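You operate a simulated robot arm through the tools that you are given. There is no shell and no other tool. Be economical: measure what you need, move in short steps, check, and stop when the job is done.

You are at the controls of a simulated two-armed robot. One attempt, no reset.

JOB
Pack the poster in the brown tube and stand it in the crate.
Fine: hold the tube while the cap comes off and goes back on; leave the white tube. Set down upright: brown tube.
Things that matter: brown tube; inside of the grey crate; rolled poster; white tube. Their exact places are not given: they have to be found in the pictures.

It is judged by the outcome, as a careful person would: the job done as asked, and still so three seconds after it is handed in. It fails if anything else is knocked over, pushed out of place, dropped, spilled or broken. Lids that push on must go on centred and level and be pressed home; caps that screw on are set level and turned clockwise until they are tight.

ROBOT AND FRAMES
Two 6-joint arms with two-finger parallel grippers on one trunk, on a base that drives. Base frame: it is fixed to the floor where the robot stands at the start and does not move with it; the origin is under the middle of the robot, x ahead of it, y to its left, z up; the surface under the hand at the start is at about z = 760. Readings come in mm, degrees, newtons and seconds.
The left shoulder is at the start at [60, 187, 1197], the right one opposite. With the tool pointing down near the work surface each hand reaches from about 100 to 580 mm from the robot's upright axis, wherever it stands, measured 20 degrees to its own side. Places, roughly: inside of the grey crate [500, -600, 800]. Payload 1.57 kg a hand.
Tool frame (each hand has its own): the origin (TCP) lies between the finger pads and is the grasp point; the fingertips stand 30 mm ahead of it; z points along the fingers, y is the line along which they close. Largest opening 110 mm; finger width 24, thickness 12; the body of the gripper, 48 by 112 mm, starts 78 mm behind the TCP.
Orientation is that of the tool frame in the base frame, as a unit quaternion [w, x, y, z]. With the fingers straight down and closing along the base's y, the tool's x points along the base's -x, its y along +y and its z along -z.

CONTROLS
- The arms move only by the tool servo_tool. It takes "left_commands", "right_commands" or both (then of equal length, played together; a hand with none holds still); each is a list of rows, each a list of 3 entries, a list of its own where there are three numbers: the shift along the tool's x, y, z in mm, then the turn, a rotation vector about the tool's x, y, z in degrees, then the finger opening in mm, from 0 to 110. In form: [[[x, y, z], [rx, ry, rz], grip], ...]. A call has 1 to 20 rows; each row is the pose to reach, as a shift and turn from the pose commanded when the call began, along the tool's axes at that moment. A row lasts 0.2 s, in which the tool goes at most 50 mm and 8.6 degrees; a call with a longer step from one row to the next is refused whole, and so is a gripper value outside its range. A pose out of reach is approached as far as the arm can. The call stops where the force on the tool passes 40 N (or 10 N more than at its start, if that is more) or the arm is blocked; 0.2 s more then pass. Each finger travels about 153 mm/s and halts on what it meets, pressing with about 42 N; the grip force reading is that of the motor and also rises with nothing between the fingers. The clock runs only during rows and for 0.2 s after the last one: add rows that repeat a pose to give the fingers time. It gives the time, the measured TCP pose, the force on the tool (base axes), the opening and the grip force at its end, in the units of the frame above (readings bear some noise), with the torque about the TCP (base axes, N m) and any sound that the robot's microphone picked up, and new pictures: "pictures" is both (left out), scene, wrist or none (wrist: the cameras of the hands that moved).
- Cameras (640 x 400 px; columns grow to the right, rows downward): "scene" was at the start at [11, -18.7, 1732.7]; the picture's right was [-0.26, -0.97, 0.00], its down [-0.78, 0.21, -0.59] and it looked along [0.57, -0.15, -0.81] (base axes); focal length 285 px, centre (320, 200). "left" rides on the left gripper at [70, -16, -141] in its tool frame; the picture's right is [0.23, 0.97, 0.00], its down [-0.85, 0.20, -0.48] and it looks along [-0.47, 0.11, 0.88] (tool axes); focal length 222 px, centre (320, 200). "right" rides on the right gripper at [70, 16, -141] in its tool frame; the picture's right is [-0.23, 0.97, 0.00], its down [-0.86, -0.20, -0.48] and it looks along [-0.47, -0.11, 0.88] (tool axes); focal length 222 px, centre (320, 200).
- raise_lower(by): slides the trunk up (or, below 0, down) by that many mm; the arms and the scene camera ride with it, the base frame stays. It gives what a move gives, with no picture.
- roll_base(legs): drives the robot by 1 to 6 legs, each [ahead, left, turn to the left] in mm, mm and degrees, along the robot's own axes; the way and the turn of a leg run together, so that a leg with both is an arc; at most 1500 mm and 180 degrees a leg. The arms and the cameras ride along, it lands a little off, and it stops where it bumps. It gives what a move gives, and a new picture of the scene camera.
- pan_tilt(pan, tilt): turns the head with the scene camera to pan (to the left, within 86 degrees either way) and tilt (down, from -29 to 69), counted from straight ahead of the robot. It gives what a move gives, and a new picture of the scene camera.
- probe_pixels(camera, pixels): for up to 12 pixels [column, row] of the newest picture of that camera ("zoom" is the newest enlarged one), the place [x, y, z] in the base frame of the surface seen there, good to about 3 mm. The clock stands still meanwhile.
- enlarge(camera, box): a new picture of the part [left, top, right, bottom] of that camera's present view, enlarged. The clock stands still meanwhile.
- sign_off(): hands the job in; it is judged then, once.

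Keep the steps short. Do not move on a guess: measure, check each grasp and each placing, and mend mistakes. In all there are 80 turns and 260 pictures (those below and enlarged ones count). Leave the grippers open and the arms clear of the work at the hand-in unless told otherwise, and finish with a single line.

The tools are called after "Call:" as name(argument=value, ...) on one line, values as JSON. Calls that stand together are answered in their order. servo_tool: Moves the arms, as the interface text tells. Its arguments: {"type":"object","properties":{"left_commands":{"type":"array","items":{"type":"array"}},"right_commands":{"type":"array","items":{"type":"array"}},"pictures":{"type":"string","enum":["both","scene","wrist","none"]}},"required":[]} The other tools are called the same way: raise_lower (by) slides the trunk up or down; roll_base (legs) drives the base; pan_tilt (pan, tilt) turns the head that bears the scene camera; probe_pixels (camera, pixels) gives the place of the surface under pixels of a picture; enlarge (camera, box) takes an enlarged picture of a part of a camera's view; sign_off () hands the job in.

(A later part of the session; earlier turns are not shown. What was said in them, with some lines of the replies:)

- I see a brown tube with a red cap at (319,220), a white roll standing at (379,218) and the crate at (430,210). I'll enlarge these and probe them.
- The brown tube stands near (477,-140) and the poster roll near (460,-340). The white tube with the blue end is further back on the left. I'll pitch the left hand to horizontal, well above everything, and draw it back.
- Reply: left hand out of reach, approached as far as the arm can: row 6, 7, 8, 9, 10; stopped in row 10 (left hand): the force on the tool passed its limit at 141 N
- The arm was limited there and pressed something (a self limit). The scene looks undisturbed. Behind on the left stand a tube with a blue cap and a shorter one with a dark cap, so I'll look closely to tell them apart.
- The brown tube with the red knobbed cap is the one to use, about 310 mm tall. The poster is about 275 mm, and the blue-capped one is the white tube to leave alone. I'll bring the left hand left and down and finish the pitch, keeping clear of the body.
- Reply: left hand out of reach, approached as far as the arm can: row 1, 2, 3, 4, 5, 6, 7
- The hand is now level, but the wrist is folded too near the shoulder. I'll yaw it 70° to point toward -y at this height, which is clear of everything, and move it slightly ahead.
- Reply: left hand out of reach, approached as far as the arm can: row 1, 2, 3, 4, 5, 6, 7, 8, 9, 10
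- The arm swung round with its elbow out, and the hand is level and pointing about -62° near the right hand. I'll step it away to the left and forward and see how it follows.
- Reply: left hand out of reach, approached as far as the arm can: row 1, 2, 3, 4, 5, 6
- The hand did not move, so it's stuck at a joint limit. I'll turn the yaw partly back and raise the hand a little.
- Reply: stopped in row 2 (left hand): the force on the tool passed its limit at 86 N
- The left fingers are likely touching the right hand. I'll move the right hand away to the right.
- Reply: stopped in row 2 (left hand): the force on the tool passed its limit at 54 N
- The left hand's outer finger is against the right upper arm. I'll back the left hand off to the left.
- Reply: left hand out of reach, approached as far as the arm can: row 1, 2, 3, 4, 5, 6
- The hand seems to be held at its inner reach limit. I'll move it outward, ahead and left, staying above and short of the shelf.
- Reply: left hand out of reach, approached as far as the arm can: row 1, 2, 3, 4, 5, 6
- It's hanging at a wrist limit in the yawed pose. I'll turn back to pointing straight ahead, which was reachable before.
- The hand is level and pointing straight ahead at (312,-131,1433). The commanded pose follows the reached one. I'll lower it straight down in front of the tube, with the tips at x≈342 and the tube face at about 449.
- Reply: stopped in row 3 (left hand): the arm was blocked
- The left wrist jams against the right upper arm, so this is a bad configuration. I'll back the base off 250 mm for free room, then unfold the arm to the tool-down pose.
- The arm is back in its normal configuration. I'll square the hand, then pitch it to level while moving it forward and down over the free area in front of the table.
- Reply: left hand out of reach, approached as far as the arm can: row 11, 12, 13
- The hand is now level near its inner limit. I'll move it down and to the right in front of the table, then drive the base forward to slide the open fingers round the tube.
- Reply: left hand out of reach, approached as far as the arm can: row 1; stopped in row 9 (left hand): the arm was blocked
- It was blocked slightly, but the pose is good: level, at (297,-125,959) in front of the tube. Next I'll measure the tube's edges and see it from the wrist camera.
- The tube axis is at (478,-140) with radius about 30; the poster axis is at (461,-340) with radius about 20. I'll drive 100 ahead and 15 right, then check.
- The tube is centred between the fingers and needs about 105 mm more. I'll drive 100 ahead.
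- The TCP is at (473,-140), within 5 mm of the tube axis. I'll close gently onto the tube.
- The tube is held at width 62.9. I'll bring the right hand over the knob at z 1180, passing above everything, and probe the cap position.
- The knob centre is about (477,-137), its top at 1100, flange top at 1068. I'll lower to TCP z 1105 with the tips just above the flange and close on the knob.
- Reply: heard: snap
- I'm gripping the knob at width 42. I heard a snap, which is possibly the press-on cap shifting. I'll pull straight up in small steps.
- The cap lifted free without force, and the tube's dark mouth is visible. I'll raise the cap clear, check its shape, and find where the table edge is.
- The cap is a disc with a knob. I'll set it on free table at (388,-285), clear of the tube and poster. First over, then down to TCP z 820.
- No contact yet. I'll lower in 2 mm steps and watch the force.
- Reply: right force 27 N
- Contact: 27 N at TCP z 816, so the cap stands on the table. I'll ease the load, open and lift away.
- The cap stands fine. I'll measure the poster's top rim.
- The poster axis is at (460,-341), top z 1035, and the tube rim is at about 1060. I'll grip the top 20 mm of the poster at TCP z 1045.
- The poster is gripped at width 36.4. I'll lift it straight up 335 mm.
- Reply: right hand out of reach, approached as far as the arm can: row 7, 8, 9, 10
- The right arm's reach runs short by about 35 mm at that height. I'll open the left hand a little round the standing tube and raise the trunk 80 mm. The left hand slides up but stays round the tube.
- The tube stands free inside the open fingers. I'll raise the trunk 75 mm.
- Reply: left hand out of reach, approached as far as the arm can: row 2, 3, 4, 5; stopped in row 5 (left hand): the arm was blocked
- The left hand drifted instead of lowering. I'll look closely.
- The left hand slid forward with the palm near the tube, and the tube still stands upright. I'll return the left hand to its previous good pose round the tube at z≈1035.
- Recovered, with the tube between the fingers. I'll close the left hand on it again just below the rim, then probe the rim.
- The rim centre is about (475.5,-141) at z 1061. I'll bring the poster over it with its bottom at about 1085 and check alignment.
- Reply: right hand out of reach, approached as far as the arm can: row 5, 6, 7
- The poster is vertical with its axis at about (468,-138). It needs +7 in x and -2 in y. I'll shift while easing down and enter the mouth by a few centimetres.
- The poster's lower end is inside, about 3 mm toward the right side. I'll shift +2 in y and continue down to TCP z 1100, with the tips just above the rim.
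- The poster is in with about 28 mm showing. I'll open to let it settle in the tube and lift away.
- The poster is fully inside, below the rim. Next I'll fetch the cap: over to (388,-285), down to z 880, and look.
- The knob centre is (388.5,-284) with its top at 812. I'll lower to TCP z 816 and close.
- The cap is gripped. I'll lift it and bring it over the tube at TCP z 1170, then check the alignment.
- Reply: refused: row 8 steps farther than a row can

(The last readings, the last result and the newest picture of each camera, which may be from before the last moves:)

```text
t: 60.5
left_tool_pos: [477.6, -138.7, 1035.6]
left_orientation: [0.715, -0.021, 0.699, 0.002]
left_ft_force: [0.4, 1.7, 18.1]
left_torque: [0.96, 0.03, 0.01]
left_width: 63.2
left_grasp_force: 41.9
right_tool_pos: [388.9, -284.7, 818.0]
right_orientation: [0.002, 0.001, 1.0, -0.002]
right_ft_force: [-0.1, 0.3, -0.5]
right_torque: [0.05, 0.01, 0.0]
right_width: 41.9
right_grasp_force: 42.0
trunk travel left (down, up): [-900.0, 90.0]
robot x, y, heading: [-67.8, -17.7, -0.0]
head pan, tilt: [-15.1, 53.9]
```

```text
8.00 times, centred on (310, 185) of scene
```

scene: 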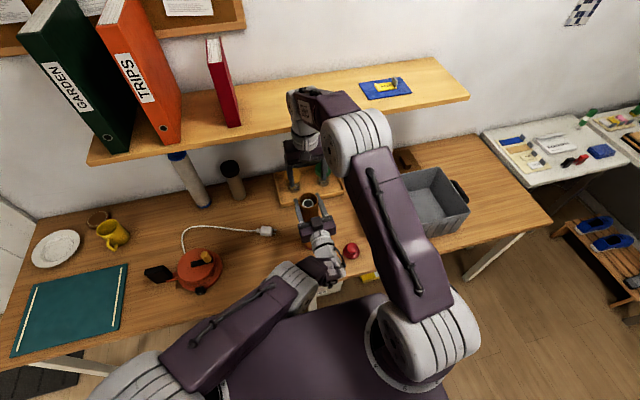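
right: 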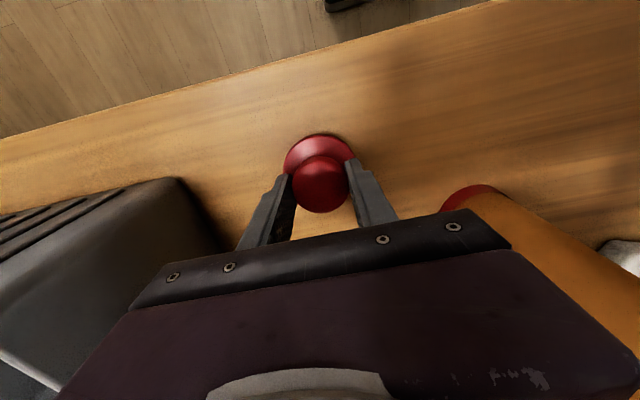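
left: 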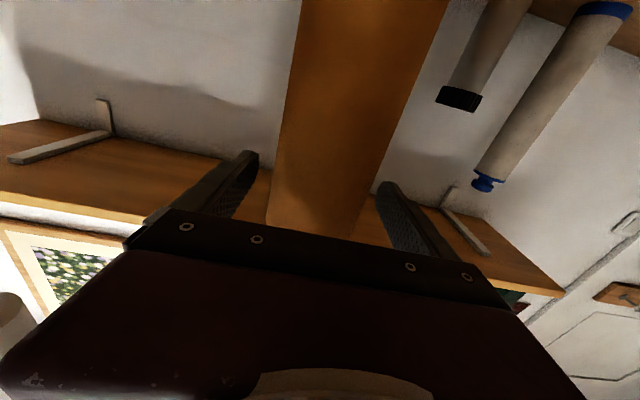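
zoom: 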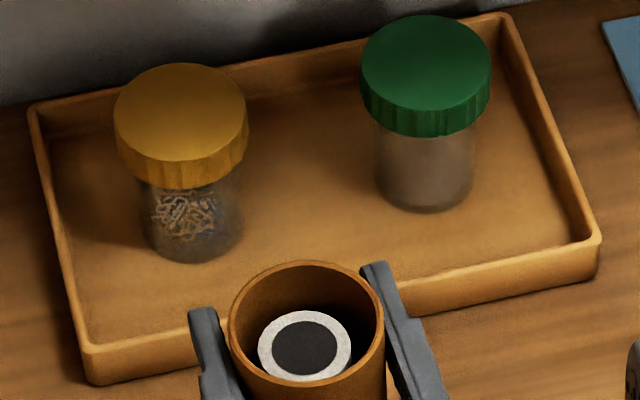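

One step was too long. I'll use this clear view to probe the rim and resend the move with shorter steps.

Call:
probe_pixels(camera="zoom", pixels=[[231, 315], [382, 325], [300, 385], [310, 263], [260, 278], [362, 278], [245, 360], [370, 365]])

Call:
servo_tool(right_commands=[[[0, 0, -30], [0, 0, 0], 25], [[0, 0, -75], [0, 0, 0], 25], [[0, 0, -120], [0, 0, 0], 25], [[0, 0, -165], [0, 0, 0], 25], [[0, 0, -210], [0, 0, 0], 25], [[0, 0, -255], [0, 0, 0], 25], [[0, 0, -300], [0, 0, 0], 25], [[0, 0, -340], [0, 0, 0], 25], [[0, 0, -353], [0, 0, 0], 25], [[-22, 36, -353], [0, 0, 0], 25], [[-43, 72, -353], [0, 0, 0], 25], [[-65, 108, -353], [0, 0, 0], 25], [[-87, 144, -353], [0, 0, 0], 25], [[-87, 144, -353], [0, 0, 0], 25]], pictures="both")

Call:
enlarge(camera="scene", box=[270, 150, 350, 200])

```text
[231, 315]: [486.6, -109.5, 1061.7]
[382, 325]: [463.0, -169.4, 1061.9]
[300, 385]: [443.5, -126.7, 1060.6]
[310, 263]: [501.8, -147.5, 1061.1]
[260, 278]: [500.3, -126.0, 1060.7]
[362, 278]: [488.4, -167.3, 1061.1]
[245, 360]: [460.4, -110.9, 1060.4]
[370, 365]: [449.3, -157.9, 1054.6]
```

```text
t: 63.5
left_tool_pos: [477.3, -139.3, 1036.9]
left_orientation: [0.715, -0.021, 0.699, 0.003]
left_ft_force: [0.6, 3.9, 15.9]
left_torque: [1.32, -0.03, -0.05]
left_width: 63.1
left_grasp_force: 42.5
right_tool_pos: [474.5, -139.5, 1171.5]
right_orientation: [0.002, 0.001, 1.0, -0.001]
right_ft_force: [-0.1, -0.1, -0.1]
right_torque: [0.01, -0.01, -0.01]
right_width: 42.0
right_grasp_force: 42.4
trunk travel left (down, up): [-900.0, 90.0]
robot x, y, heading: [-72.6, -15.4, -0.1]
head pan, tilt: [-15.1, 53.9]
```

scene: 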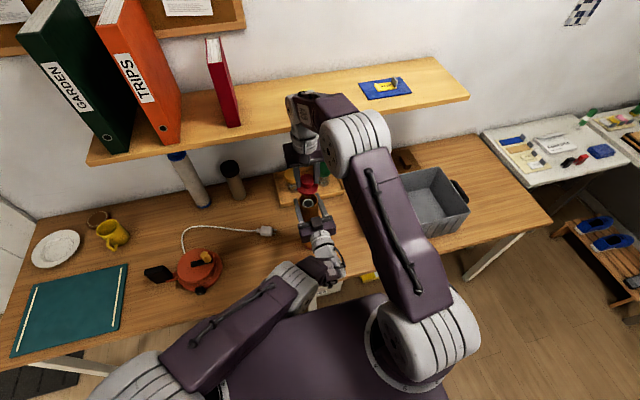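
right: 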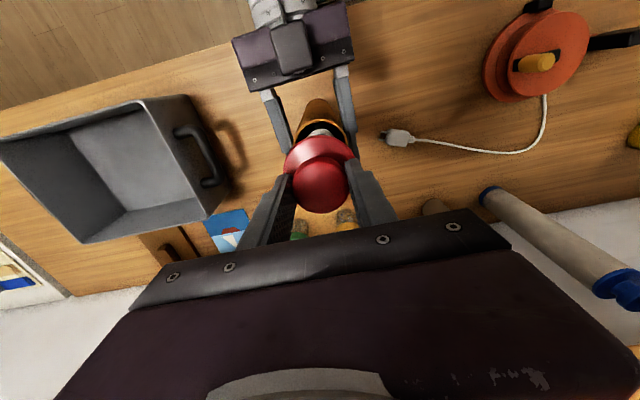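

```text
8.00 times, centred on (310, 175) of scene
```

zoom: 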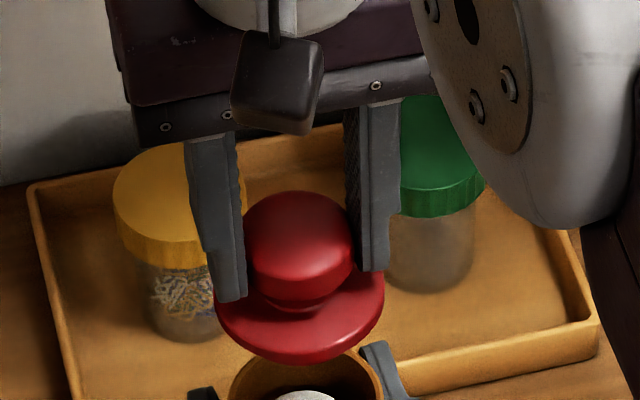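

The rim centre averages (474.3,-139.4), and the right TCP is at (474.5,-139.5), so they are aligned. I'll lower until the cap's bottom is about 5 mm above the rim and look.

Call:
servo_tool(right_commands=[[[0, 0, 20], [0, 0, 0], 25], [[0, 0, 42], [0, 0, 0], 25], [[0, 0, 42], [0, 0, 0], 25]], pictures="scene")

Call:
enlarge(camera="scene", box=[280, 165, 344, 205])

```text
t: 64.3
left_tool_pos: [477.9, -138.4, 1036.5]
left_orientation: [0.715, -0.022, 0.699, 0.003]
left_ft_force: [1.2, 1.3, 16.3]
left_torque: [0.9, 0.01, -0.05]
left_width: 63.2
left_grasp_force: 42.0
right_tool_pos: [474.9, -142.0, 1129.7]
right_orientation: [0.003, 0.001, 1.0, -0.003]
right_ft_force: [0.0, -0.7, 0.0]
right_torque: [0.0, 0.02, 0.01]
right_width: 42.1
right_grasp_force: 42.2
trunk travel left (down, up): [-900.0, 90.0]
robot x, y, heading: [-72.8, -15.8, -0.3]
head pan, tilt: [-15.1, 53.9]
```

scene: 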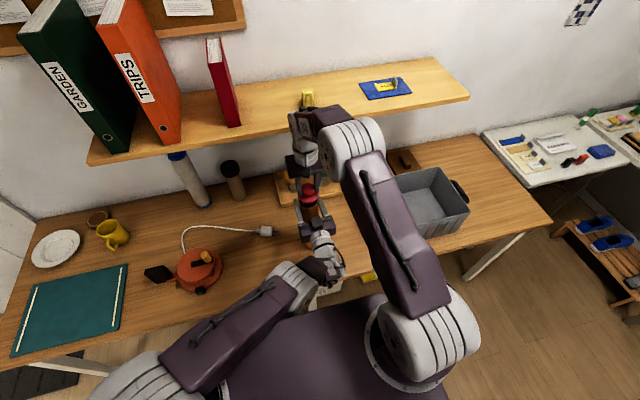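

```text
10.00 times, centred on (312, 185) of scene
```

zoom: 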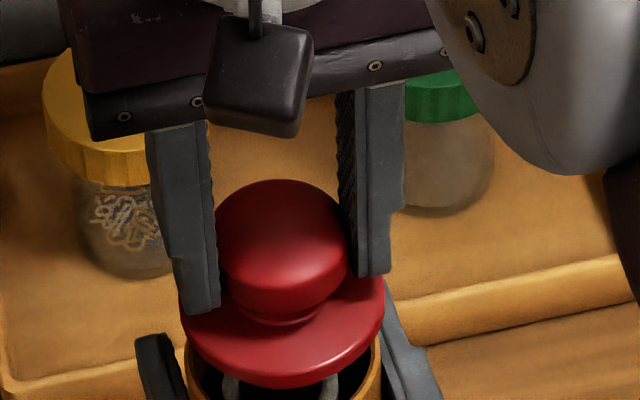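

Call:
probe_pixels(camera="zoom", pixels=[[283, 370], [283, 350], [190, 320], [378, 310], [280, 200], [280, 190], [218, 250], [345, 250], [192, 385], [376, 380]])

Call:
probe_pixels(camera="scene", pixels=[[308, 201], [308, 202]])

```text
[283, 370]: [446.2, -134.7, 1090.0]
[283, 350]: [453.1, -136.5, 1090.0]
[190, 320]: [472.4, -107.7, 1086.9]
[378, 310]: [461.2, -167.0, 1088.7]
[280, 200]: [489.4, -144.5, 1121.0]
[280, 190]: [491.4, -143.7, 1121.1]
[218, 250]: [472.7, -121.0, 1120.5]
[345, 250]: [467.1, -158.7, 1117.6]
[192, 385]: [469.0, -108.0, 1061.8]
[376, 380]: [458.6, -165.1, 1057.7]
```

```text
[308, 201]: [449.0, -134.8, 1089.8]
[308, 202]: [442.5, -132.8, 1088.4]
```

Cap and tube are concentric within about 1 mm. I'll lower in small steps onto the rim and feel for contact.

Call:
servo_tool(right_commands=[[[0, 0, 4], [0, 0, 0], 25], [[0, 0, 8], [0, 0, 0], 25], [[0, 0, 11], [0, 0, 0], 25], [[0, 0, 14], [0, 0, 0], 25], [[0, 0, 16], [0, 0, 0], 25], [[0, 0, 18], [0, 0, 0], 25]], pictures="scene")

Call:
enlarge(camera="scene", box=[280, 165, 344, 205])

```text
t: 65.4
left_tool_pos: [478.4, -139.5, 1036.2]
left_orientation: [0.714, -0.021, 0.7, 0.004]
left_ft_force: [-0.5, -1.0, 10.2]
left_torque: [0.98, 1.27, 0.12]
left_width: 62.9
left_grasp_force: 41.6
right_tool_pos: [475.3, -140.3, 1117.8]
right_orientation: [0.004, 0.001, 1.0, 0.0]
right_ft_force: [-2.2, 1.6, 11.3]
right_torque: [-0.14, -0.11, 0.0]
right_width: 42.1
right_grasp_force: 42.2
trunk travel left (down, up): [-900.0, 90.0]
robot x, y, heading: [-72.3, -15.1, 0.0]
head pan, tilt: [-15.1, 53.9]
stopped in row 5 (right hand): the force on the tool passed its limit at 44 N (the readings are from after the stop); the commanded pose is now the measured one
```

scene: 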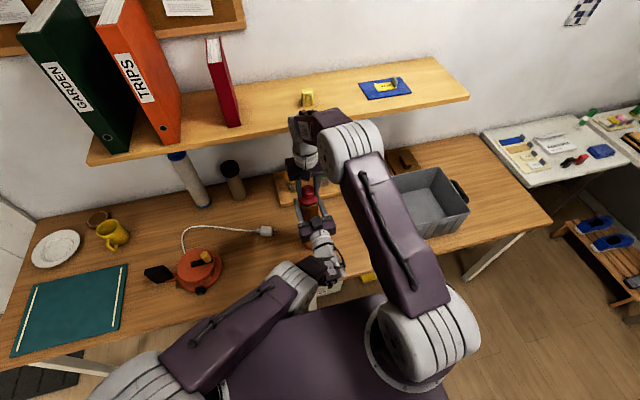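

```text
10.00 times, centred on (312, 185) of scene
```

zoom: 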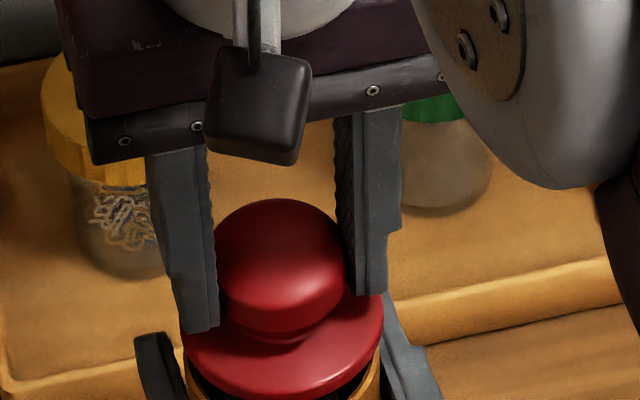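

Contact at TCP z 1117.8 with the plug at rim level. The force and torque point to contact on the +x/-y side, so the cap should move about 1.5 mm toward -x and +y. I'll lift 2 mm, shift and try again.

Call:
servo_tool(right_commands=[[[0, 0, -3], [0, 0, 0], 25], [[1.5, 1.5, -3], [0, 0, 0], 25], [[1.5, 1.5, 0], [0, 0, 0], 25], [[1.5, 1.5, 2], [0, 0, 0], 25], [[1.5, 1.5, 4], [0, 0, 0], 25]], pictures="none")

```text
t: 66.6
left_tool_pos: [479.2, -138.6, 1035.4]
left_orientation: [0.714, -0.021, 0.7, 0.003]
left_ft_force: [2.3, 3.3, 17.2]
left_torque: [1.4, -0.45, -0.03]
left_width: 63.0
left_grasp_force: 42.3
right_tool_pos: [474.4, -139.2, 1112.9]
right_orientation: [0.002, 0.001, 1.0, -0.002]
right_ft_force: [0.4, 0.8, -0.1]
right_torque: [-0.03, 0.0, 0.01]
right_width: 42.2
right_grasp_force: 41.6
trunk travel left (down, up): [-900.0, 90.0]
robot x, y, heading: [-68.8, -13.6, -0.3]
head pan, tilt: [-15.1, 53.9]
```

The plug has gone in with no force at z 1112.9. I'll press on home.

Call:
servo_tool(right_commands=[[[0, 0, 2], [0, 0, 0], 25], [[0, 0, 4], [0, 0, 0], 25], [[0, 0, 6], [0, 0, 0], 25], [[0, 0, 8], [0, 0, 0], 25], [[0, 0, 10], [0, 0, 0], 25], [[0, 0, 12], [0, 0, 0], 25], [[0, 0, 14], [0, 0, 0], 25]], pictures="scene")

Call:
enlarge(camera="scene", box=[280, 170, 344, 210])

```text
t: 67.8
left_tool_pos: [478.5, -139.2, 1036.0]
left_orientation: [0.714, -0.022, 0.7, 0.002]
left_ft_force: [-1.8, 0.4, 8.9]
left_torque: [0.9, 0.84, 0.22]
left_width: 63.0
left_grasp_force: 41.9
right_tool_pos: [472.1, -138.5, 1105.8]
right_orientation: [0.002, 0.001, 1.0, -0.001]
right_ft_force: [-1.6, 0.4, 12.1]
right_torque: [-0.09, 0.32, -0.08]
right_width: 41.9
right_grasp_force: 41.9
trunk travel left (down, up): [-900.0, 90.0]
robot x, y, heading: [-73.8, -15.8, -0.0]
head pan, tilt: [-15.1, 53.9]
heard: snap
stopped in row 5 (right hand): the force on the tool passed its limit at 45 N (the readings are from after the stop); the commanded pose is now the measured one
```

scene: 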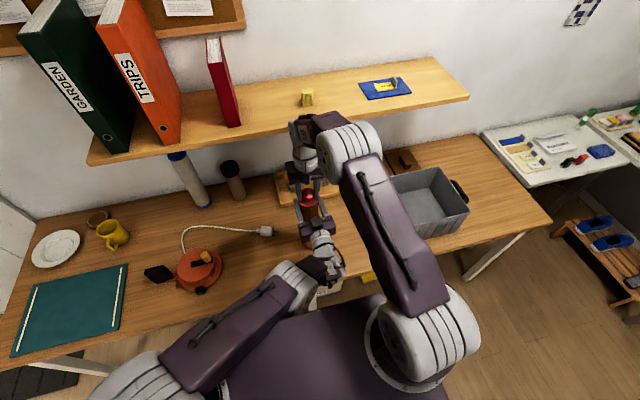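

```text
10.00 times, centred on (312, 190) of scene
```

zoom: 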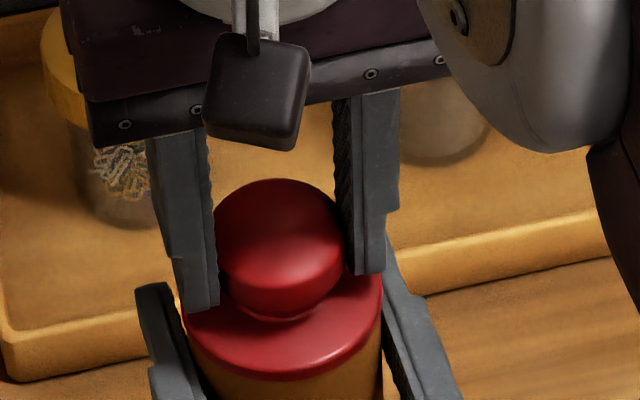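

Snap heard and the flange is flush on the tube. I'll release the knob and lift the right hand away to a parked pose.

Call:
servo_tool(right_commands=[[[0, 0, 0], [0, 0, 0], 50], [[0, 0, 0], [0, 0, 0], 70], [[0, 0, 0], [0, 0, 0], 90], [[0, 0, -40], [0, 0, 0], 90], [[0, 0, -85], [0, 0, 0], 90], [[0, -30, -125], [0, 0, 0], 90], [[10, -70, -150], [0, 0, 0], 90], [[40, -105, -165], [0, 0, 0], 90], [[75, -135, -180], [0, 0, 0], 90], [[110, -165, -195], [0, 0, 0], 90], [[145, -195, -210], [0, 0, 0], 90], [[175, -225, -225], [0, 0, 0], 90], [[175, -225, -225], [0, 0, 0], 90]], pictures="both")

Call:
enlarge(camera="scene", box=[270, 170, 350, 220])

```text
t: 70.6
left_tool_pos: [478.3, -139.8, 1036.5]
left_orientation: [0.713, -0.023, 0.701, 0.003]
left_ft_force: [-0.2, 0.9, 21.2]
left_torque: [0.71, 0.2, 0.05]
left_width: 63.0
left_grasp_force: 42.2
right_tool_pos: [295.9, -362.6, 1331.0]
right_orientation: [0.001, 0.001, 1.0, -0.001]
right_ft_force: [-0.7, -0.7, -0.6]
right_torque: [0.02, 0.03, 0.05]
right_width: 90.4
right_grasp_force: 0.0
trunk travel left (down, up): [-900.0, 90.0]
robot x, y, heading: [-73.1, -17.1, -0.1]
head pan, tilt: [-15.1, 53.9]
```

scene: 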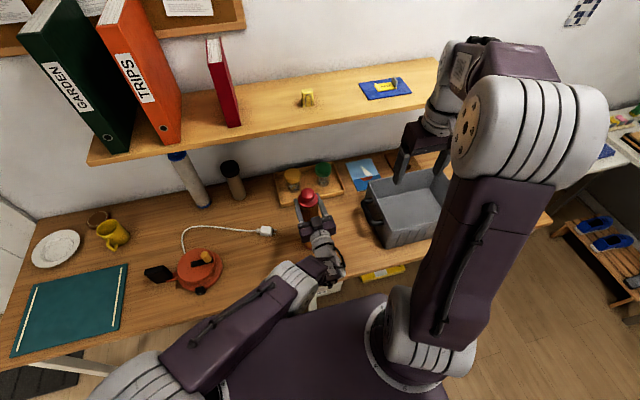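
right: 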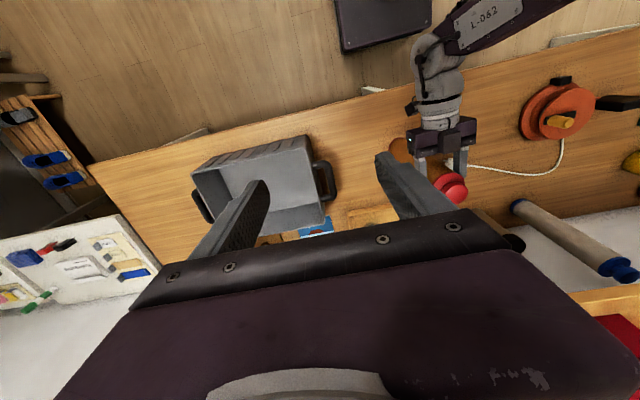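

```text
8.00 times, centred on (310, 195) of scene
```

zoom: 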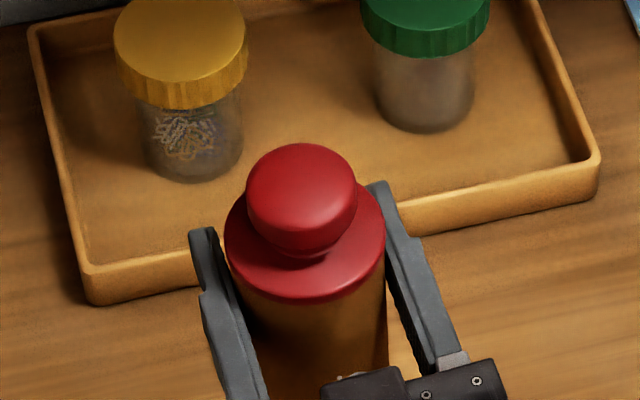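

The cap looks level. I'll probe the flange for level and the crate's geometry.

Call:
probe_pixels(camera="zoom", pixels=[[232, 230], [378, 220], [300, 290], [250, 275], [360, 270], [300, 155]])

Call:
probe_pixels(camera="right", pixels=[[193, 168], [200, 220], [307, 135], [323, 222], [240, 180], [290, 180], [280, 215], [215, 190], [285, 150], [312, 195], [316, 178], [333, 180]])

Call:
enlarge(camera="right", box=[160, 110, 400, 260])

```text
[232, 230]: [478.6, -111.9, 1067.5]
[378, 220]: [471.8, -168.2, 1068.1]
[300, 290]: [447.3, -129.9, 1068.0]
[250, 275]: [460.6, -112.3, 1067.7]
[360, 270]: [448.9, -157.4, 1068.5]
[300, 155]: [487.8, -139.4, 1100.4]
```

```text
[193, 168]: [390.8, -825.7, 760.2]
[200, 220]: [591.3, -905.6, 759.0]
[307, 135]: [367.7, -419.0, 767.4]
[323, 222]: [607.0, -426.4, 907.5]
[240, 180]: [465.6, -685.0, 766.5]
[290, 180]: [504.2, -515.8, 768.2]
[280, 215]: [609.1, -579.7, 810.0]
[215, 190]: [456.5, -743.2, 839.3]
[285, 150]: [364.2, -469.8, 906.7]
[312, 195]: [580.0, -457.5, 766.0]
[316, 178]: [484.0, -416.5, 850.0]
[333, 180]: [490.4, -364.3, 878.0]
```

```text
2.67 times, centred on (280, 185) of right
```

zoom: 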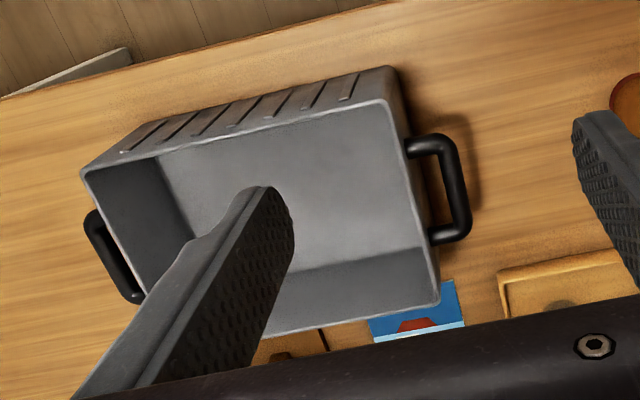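

The cap is level (1067.5–1068.5). The crate rim is at z 907, floor at 767, inside about x 370–605, y -430 to -745. I'll raise the trunk 88 mm holding the tube, then lift with the left arm.

Call:
raise_lower(by=88)

Call:
servo_tool(left_commands=[[[-15, 0, 0], [0, 0, 0], 50], [[-35, 0, 0], [0, 0, 0], 50], [[-55, 0, 0], [0, 0, 0], 50], [[-75, 0, 0], [0, 0, 0], 50], [[-92, 0, 0], [0, 0, 0], 50], [[-92, 0, 0], [0, 0, 0], 50]], pictures="both")

```text
t: 71.8
left_tool_pos: [480.2, -138.1, 1120.7]
left_orientation: [0.711, -0.021, 0.703, 0.003]
left_ft_force: [-0.1, -0.2, -3.8]
left_torque: [0.0, 0.0, -0.02]
left_width: 62.7
left_grasp_force: 42.7
right_tool_pos: [299.1, -364.5, 1418.3]
right_orientation: [0.0, 0.0, 1.0, -0.001]
right_ft_force: [0.3, 0.1, 0.9]
right_torque: [-0.03, 0.0, 0.02]
right_width: 89.9
right_grasp_force: 0.2
trunk travel left (down, up): [-988.0, 2.0]
robot x, y, heading: [-70.9, -18.9, -0.2]
head pan, tilt: [-15.1, 53.9]
```

```text
t: 73.2
left_tool_pos: [479.8, -138.3, 1214.3]
left_orientation: [0.712, -0.022, 0.702, 0.003]
left_ft_force: [-0.1, 0.2, -3.4]
left_torque: [-0.04, -0.01, -0.04]
left_width: 62.9
left_grasp_force: 41.9
right_tool_pos: [298.8, -363.2, 1418.7]
right_orientation: [0.001, 0.001, 1.0, -0.001]
right_ft_force: [-0.6, 0.1, -0.2]
right_torque: [-0.02, 0.01, -0.03]
right_width: 89.9
right_grasp_force: 0.1
trunk travel left (down, up): [-988.0, 2.0]
robot x, y, heading: [-75.4, -14.9, 0.1]
head pan, tilt: [-15.1, 53.9]
```

scene: 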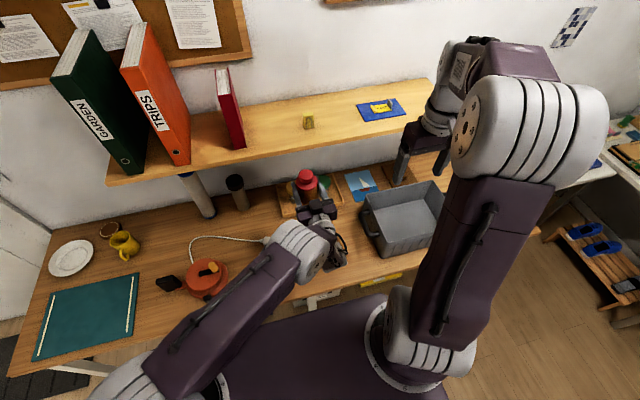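
left: 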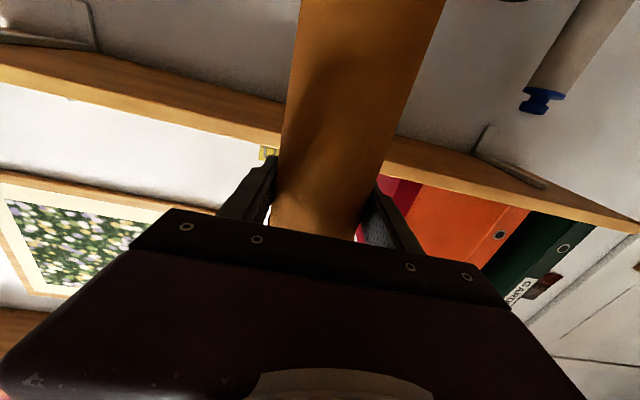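

The tube is lifted with its bottom near z 938 by the readings. I'll verify with the right camera before driving over the crate.

Call:
enlarge(camera="right", box=[160, 40, 560, 290])

```text
1.60 times, centred on (360, 165) of right
```

zoom: 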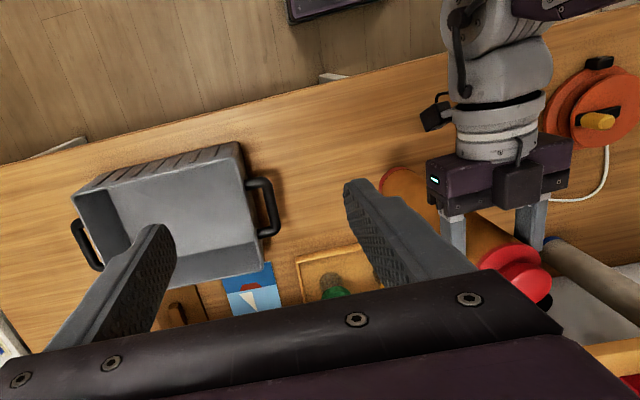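

Call:
probe_pixels(camera="zoom", pixels=[[400, 174], [392, 182], [386, 188], [410, 185], [240, 150], [262, 268], [80, 195], [245, 215], [200, 200], [160, 190]])

```text
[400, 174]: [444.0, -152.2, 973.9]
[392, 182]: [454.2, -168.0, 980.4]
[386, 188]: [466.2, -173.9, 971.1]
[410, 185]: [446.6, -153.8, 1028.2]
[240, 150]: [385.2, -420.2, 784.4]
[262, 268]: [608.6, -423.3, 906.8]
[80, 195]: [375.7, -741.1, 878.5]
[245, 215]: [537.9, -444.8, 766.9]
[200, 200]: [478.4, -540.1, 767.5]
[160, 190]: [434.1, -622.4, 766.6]
```

The bottom is consistent with about 938, clear of the 907 rim. I'll drive 250 mm to the right, watching.

Call:
roll_base(legs=[[0, -250, 0]])

```text
t: 75.0
left_tool_pos: [479.2, -386.6, 1213.1]
left_orientation: [0.711, -0.023, 0.703, 0.004]
left_ft_force: [0.3, 0.0, -3.4]
left_torque: [-0.01, -0.03, -0.03]
left_width: 62.7
left_grasp_force: 41.5
right_tool_pos: [298.9, -610.7, 1418.7]
right_orientation: [0.0, 0.001, 1.0, -0.002]
right_ft_force: [-0.5, 0.4, 0.1]
right_torque: [0.01, 0.0, -0.02]
right_width: 90.2
right_grasp_force: 0.0
trunk travel left (down, up): [-988.0, 2.0]
robot x, y, heading: [-73.6, -266.0, -0.2]
head pan, tilt: [-15.1, 53.9]
```

scene: 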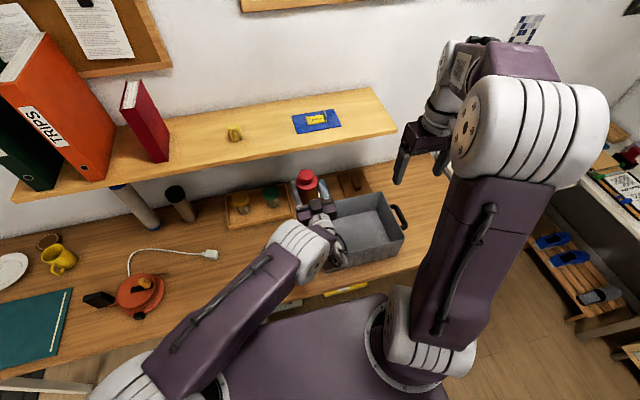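

Clear so far. I'll probe what's to the right before the next 195 mm.

Call:
probe_pixels(camera="scene", pixels=[[545, 245], [580, 310], [560, 185], [610, 210], [375, 225], [400, 215], [335, 265], [395, 205]])

Call:
roll_base(legs=[[0, -100, 0]])

```text
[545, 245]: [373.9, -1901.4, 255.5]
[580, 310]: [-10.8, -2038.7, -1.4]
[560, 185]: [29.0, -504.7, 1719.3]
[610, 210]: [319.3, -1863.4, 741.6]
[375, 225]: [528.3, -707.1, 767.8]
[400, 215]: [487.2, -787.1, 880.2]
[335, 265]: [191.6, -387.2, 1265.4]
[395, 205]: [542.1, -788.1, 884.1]
```

```text
t: 76.2
left_tool_pos: [479.7, -479.1, 1214.5]
left_orientation: [0.711, -0.025, 0.702, 0.001]
left_ft_force: [0.5, 0.6, -3.0]
left_torque: [0.06, 0.05, -0.04]
left_width: 63.1
left_grasp_force: 42.4
right_tool_pos: [299.0, -705.5, 1420.5]
right_orientation: [0.0, 0.0, 1.0, -0.005]
right_ft_force: [-1.6, 0.6, -0.5]
right_torque: [-0.07, 0.0, 0.03]
right_width: 90.3
right_grasp_force: 0.1
trunk travel left (down, up): [-988.0, 2.0]
robot x, y, heading: [-72.1, -368.3, -0.1]
head pan, tilt: [-15.1, 53.9]
```

scene: 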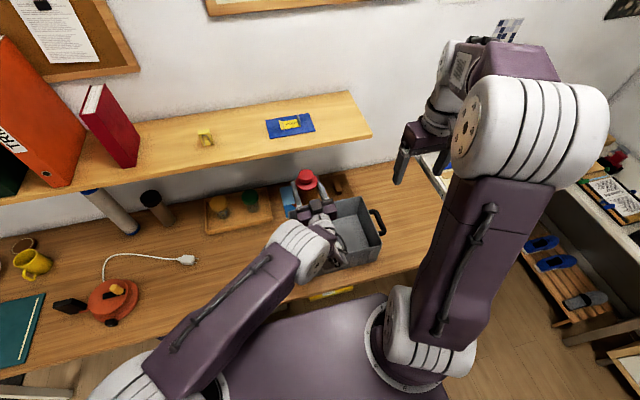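

Lots of room. Another 100 mm to the right puts the tube near the middle of the crate.

Call:
roll_base(legs=[[0, -105, 0]])

Call:
enlarge(camera="scene", box=[220, 150, 380, 290])

Call:
enlarge(camera="right", box=[240, 0, 640, 250])

```text
t: 77.3
left_tool_pos: [478.7, -584.6, 1213.6]
left_orientation: [0.711, -0.024, 0.703, 0.002]
left_ft_force: [0.3, 0.6, -3.5]
left_torque: [0.02, 0.02, -0.05]
left_width: 62.7
left_grasp_force: 42.3
right_tool_pos: [298.6, -809.3, 1420.9]
right_orientation: [0.0, 0.0, 1.0, -0.005]
right_ft_force: [0.3, 0.8, -0.4]
right_torque: [-0.06, 0.01, -0.03]
right_width: 90.0
right_grasp_force: 0.0
trunk travel left (down, up): [-988.0, 2.0]
robot x, y, heading: [-71.6, -467.9, 0.1]
head pan, tilt: [-15.1, 53.9]
```

scene: 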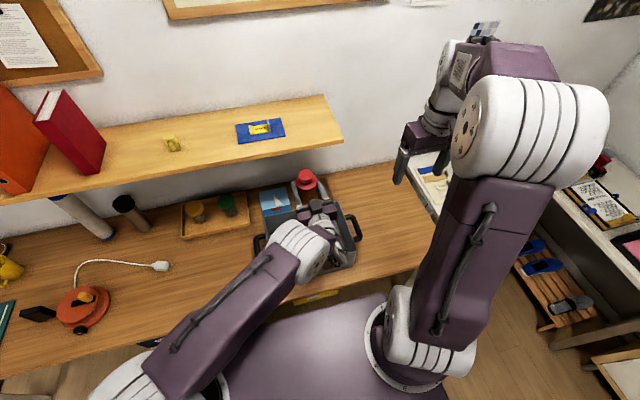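

```text
2.86 times, centred on (300, 220) of scene
```

zoom: 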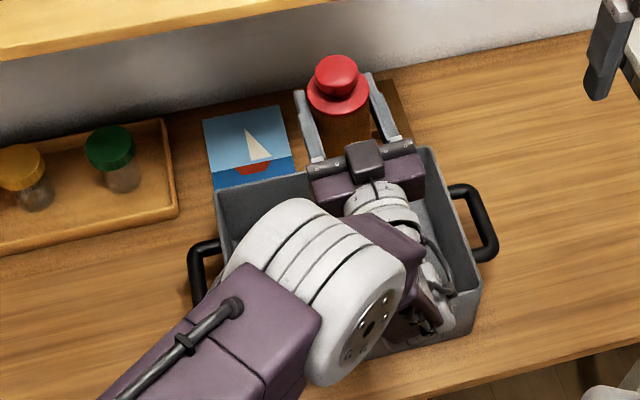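

```text
1.60 times, centred on (440, 125) of right
```

zoom: 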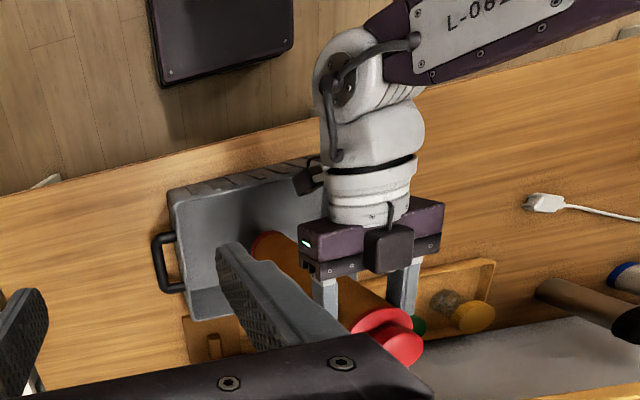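

The tube is inside the crate's outline at (479,-585). I'll lower with the trunk 150 mm first.

Call:
raise_lower(by=-150)

Call:
enlarge(camera="right", box=[240, 0, 640, 250])

```text
t: 79.1
left_tool_pos: [479.3, -590.9, 1063.6]
left_orientation: [0.711, -0.022, 0.703, 0.004]
left_ft_force: [-0.6, -0.6, -3.6]
left_torque: [-0.03, -0.04, -0.04]
left_width: 62.8
left_grasp_force: 42.2
right_tool_pos: [298.8, -816.3, 1267.8]
right_orientation: [0.0, 0.0, 1.0, -0.001]
right_ft_force: [0.0, 0.1, 0.0]
right_torque: [0.0, -0.01, 0.01]
right_width: 89.8
right_grasp_force: 0.0
trunk travel left (down, up): [-838.0, 152.0]
robot x, y, heading: [-73.4, -471.0, -0.4]
head pan, tilt: [-15.1, 53.9]
```

```text
1.60 times, centred on (440, 125) of right
```

zoom: 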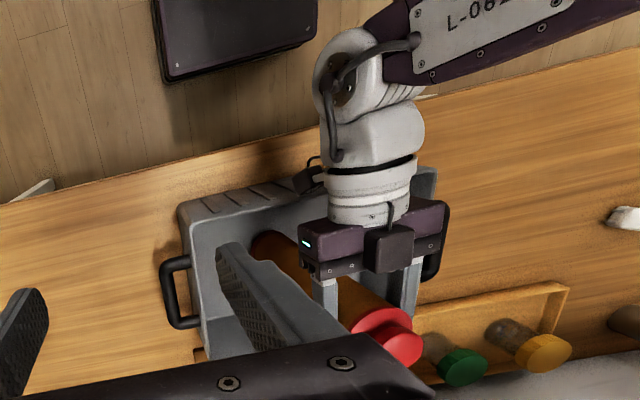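

The bottom is about 20 mm above the crate floor. I'll lower 15 more.

Call:
raise_lower(by=-15)

Call:
raise_lower(by=-4)

```text
t: 79.7
left_tool_pos: [479.4, -591.3, 1047.6]
left_orientation: [0.711, -0.022, 0.703, 0.004]
left_ft_force: [-0.5, 0.2, -4.3]
left_torque: [0.02, 0.0, 0.01]
left_width: 62.9
left_grasp_force: 42.6
right_tool_pos: [298.5, -816.7, 1252.9]
right_orientation: [0.0, 0.001, 1.0, -0.001]
right_ft_force: [-0.3, -0.2, -0.6]
right_torque: [-0.01, 0.02, 0.02]
right_width: 89.7
right_grasp_force: 0.0
trunk travel left (down, up): [-823.0, 167.0]
robot x, y, heading: [-70.6, -470.0, -0.2]
head pan, tilt: [-15.1, 53.9]
```

```text
t: 80.3
left_tool_pos: [478.7, -592.9, 1044.5]
left_orientation: [0.711, -0.021, 0.703, 0.003]
left_ft_force: [0.4, -0.8, -2.1]
left_torque: [-0.12, -0.03, -0.02]
left_width: 62.9
left_grasp_force: 42.3
right_tool_pos: [298.9, -816.4, 1248.9]
right_orientation: [0.0, 0.0, 1.0, -0.001]
right_ft_force: [-0.2, 0.1, -0.2]
right_torque: [0.01, 0.01, 0.0]
right_width: 90.0
right_grasp_force: 0.0
trunk travel left (down, up): [-819.0, 171.0]
robot x, y, heading: [-75.8, -467.7, -0.2]
head pan, tilt: [-15.1, 53.9]
```

The load is starting to come off, so contact is beginning. 2 mm more.

Call:
raise_lower(by=-2)

Call:
enlarge(camera="left", box=[0, 0, 640, 400])

```text
t: 80.8
left_tool_pos: [478.1, -591.9, 1044.3]
left_orientation: [0.713, -0.023, 0.701, 0.003]
left_ft_force: [-0.6, 0.6, 8.1]
left_torque: [0.5, 0.18, 0.0]
left_width: 62.9
left_grasp_force: 41.8
right_tool_pos: [298.0, -817.8, 1247.3]
right_orientation: [0.0, 0.001, 1.0, -0.001]
right_ft_force: [0.1, 0.9, 0.1]
right_torque: [0.0, 0.01, -0.02]
right_width: 89.9
right_grasp_force: 0.0
trunk travel left (down, up): [-817.0, 173.0]
robot x, y, heading: [-71.3, -470.4, -0.3]
head pan, tilt: [-15.1, 53.9]
```

```text
1.00 times, centred on (320, 200) of left (not enlarged: the box is as wide or as high as the picture)
```

zoom: 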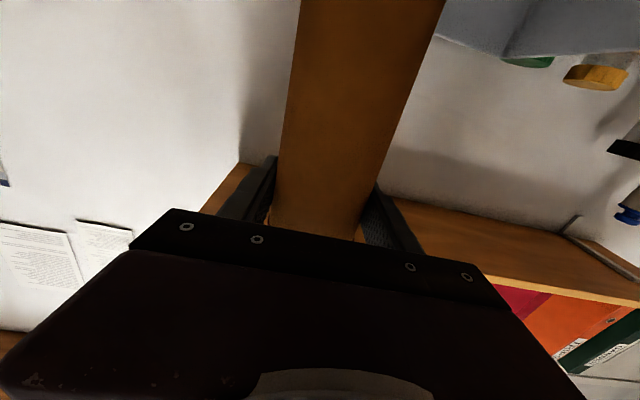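

Force +8 N: the tube stands on the crate floor. I'll open the left hand gently.

Call:
servo_tool(left_commands=[[[0, 0, 0], [0, 0, 0], 66], [[0, 0, 0], [0, 0, 0], 72], [[0, 0, 0], [0, 0, 0], 84], [[0, 0, 0], [0, 0, 0], 100], [[0, 0, 0], [0, 0, 0], 110], [[0, 0, 0], [0, 0, 0], 110]], pictures="both")

Call:
enlarge(camera="scene", box=[220, 150, 380, 290])

```text
t: 82.2
left_tool_pos: [479.1, -591.9, 1041.8]
left_orientation: [0.712, -0.021, 0.702, 0.002]
left_ft_force: [-0.1, 0.8, 0.4]
left_torque: [0.01, 0.0, 0.0]
left_width: 109.9
left_grasp_force: 0.1
right_tool_pos: [298.9, -817.5, 1247.4]
right_orientation: [0.0, 0.0, 1.0, -0.001]
right_ft_force: [0.7, -0.3, -0.6]
right_torque: [0.0, 0.01, -0.02]
right_width: 90.0
right_grasp_force: 0.1
trunk travel left (down, up): [-817.0, 173.0]
robot x, y, heading: [-68.8, -468.0, 0.0]
head pan, tilt: [-15.1, 53.9]
```

scene: 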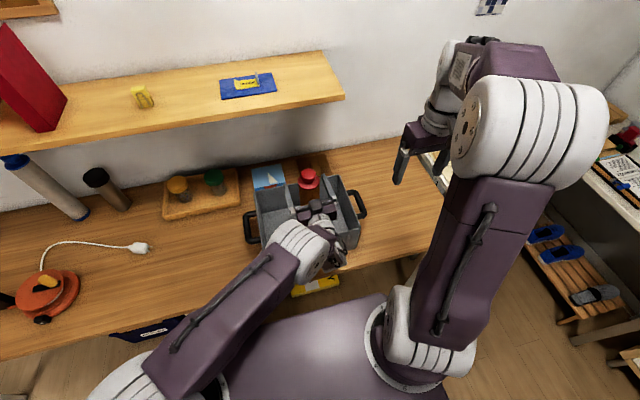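
left: 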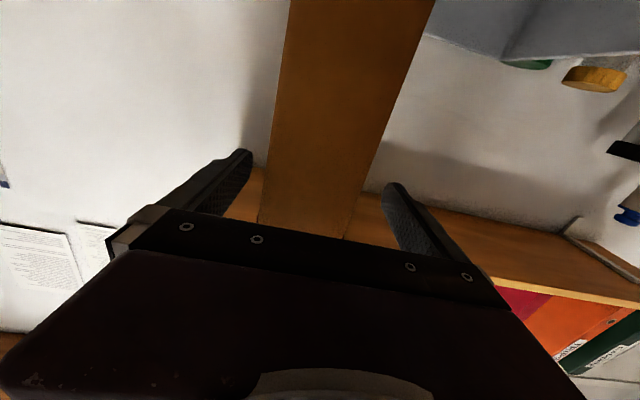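

```text
2.86 times, centred on (300, 220) of scene
```

zoom: 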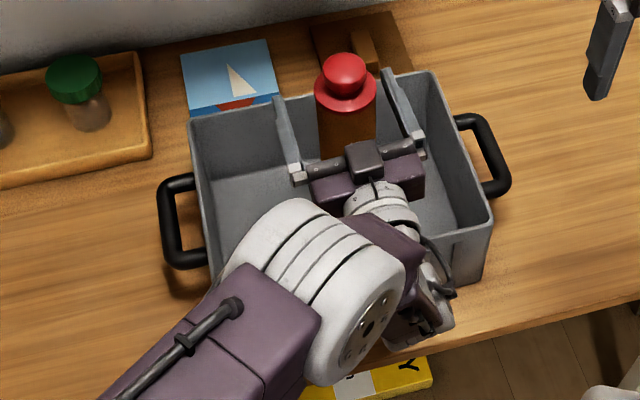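

The tube stands by itself between open fingers. I'll back the base straight off 220 mm; the hand and its camera stay above the 907 rim.

Call:
roll_base(legs=[[-220, 0, 0]])

Call:
enlarge(camera="scene", box=[180, 90, 420, 240])

```text
t: 83.9
left_tool_pos: [263.0, -591.4, 1040.7]
left_orientation: [0.711, -0.022, 0.703, 0.004]
left_ft_force: [-0.3, -0.4, 0.5]
left_torque: [0.03, 0.03, 0.01]
left_width: 109.8
left_grasp_force: 0.1
right_tool_pos: [82.5, -818.4, 1246.5]
right_orientation: [-0.001, 0.0, 1.0, -0.001]
right_ft_force: [-0.4, -0.3, 0.3]
right_torque: [0.0, 0.03, -0.02]
right_width: 89.8
right_grasp_force: 0.1
trunk travel left (down, up): [-817.0, 173.0]
robot x, y, heading: [-292.2, -471.5, -0.3]
head pan, tilt: [-15.1, 53.9]
```

scene: 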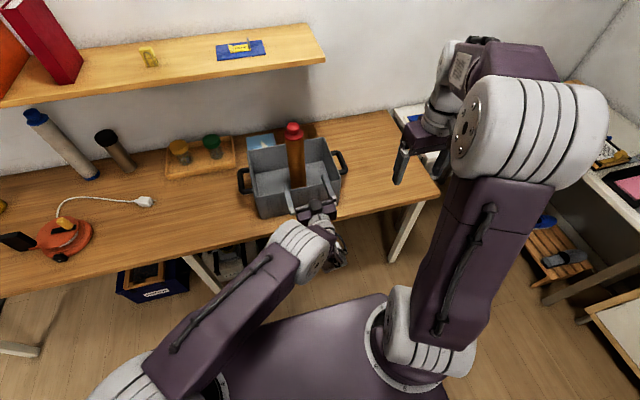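

```text
2.67 times, centred on (300, 165) of scene
```

zoom: 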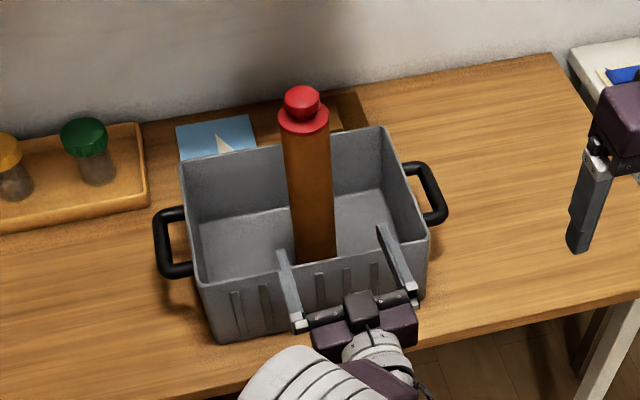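

The tube stands in the crate. A final check for uprightness and cap level:

Call:
probe_pixels(camera="zoom", pixels=[[305, 160], [310, 200], [314, 245], [283, 125], [326, 120], [304, 130], [302, 100]])

```text
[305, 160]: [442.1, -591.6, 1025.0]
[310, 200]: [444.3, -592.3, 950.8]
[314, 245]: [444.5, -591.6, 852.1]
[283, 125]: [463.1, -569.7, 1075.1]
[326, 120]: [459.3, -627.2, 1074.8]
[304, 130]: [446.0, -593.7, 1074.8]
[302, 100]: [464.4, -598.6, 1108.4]
```

The tube is upright with its cap level at z 1075, both grippers are open, and the arms are clear.

Call:
sign_off()

```text
The job is handed in.
```

The poster is packed in the brown tube with its cap snapped on level, the tube stands upright in the grey crate, and the white tube was left alone.
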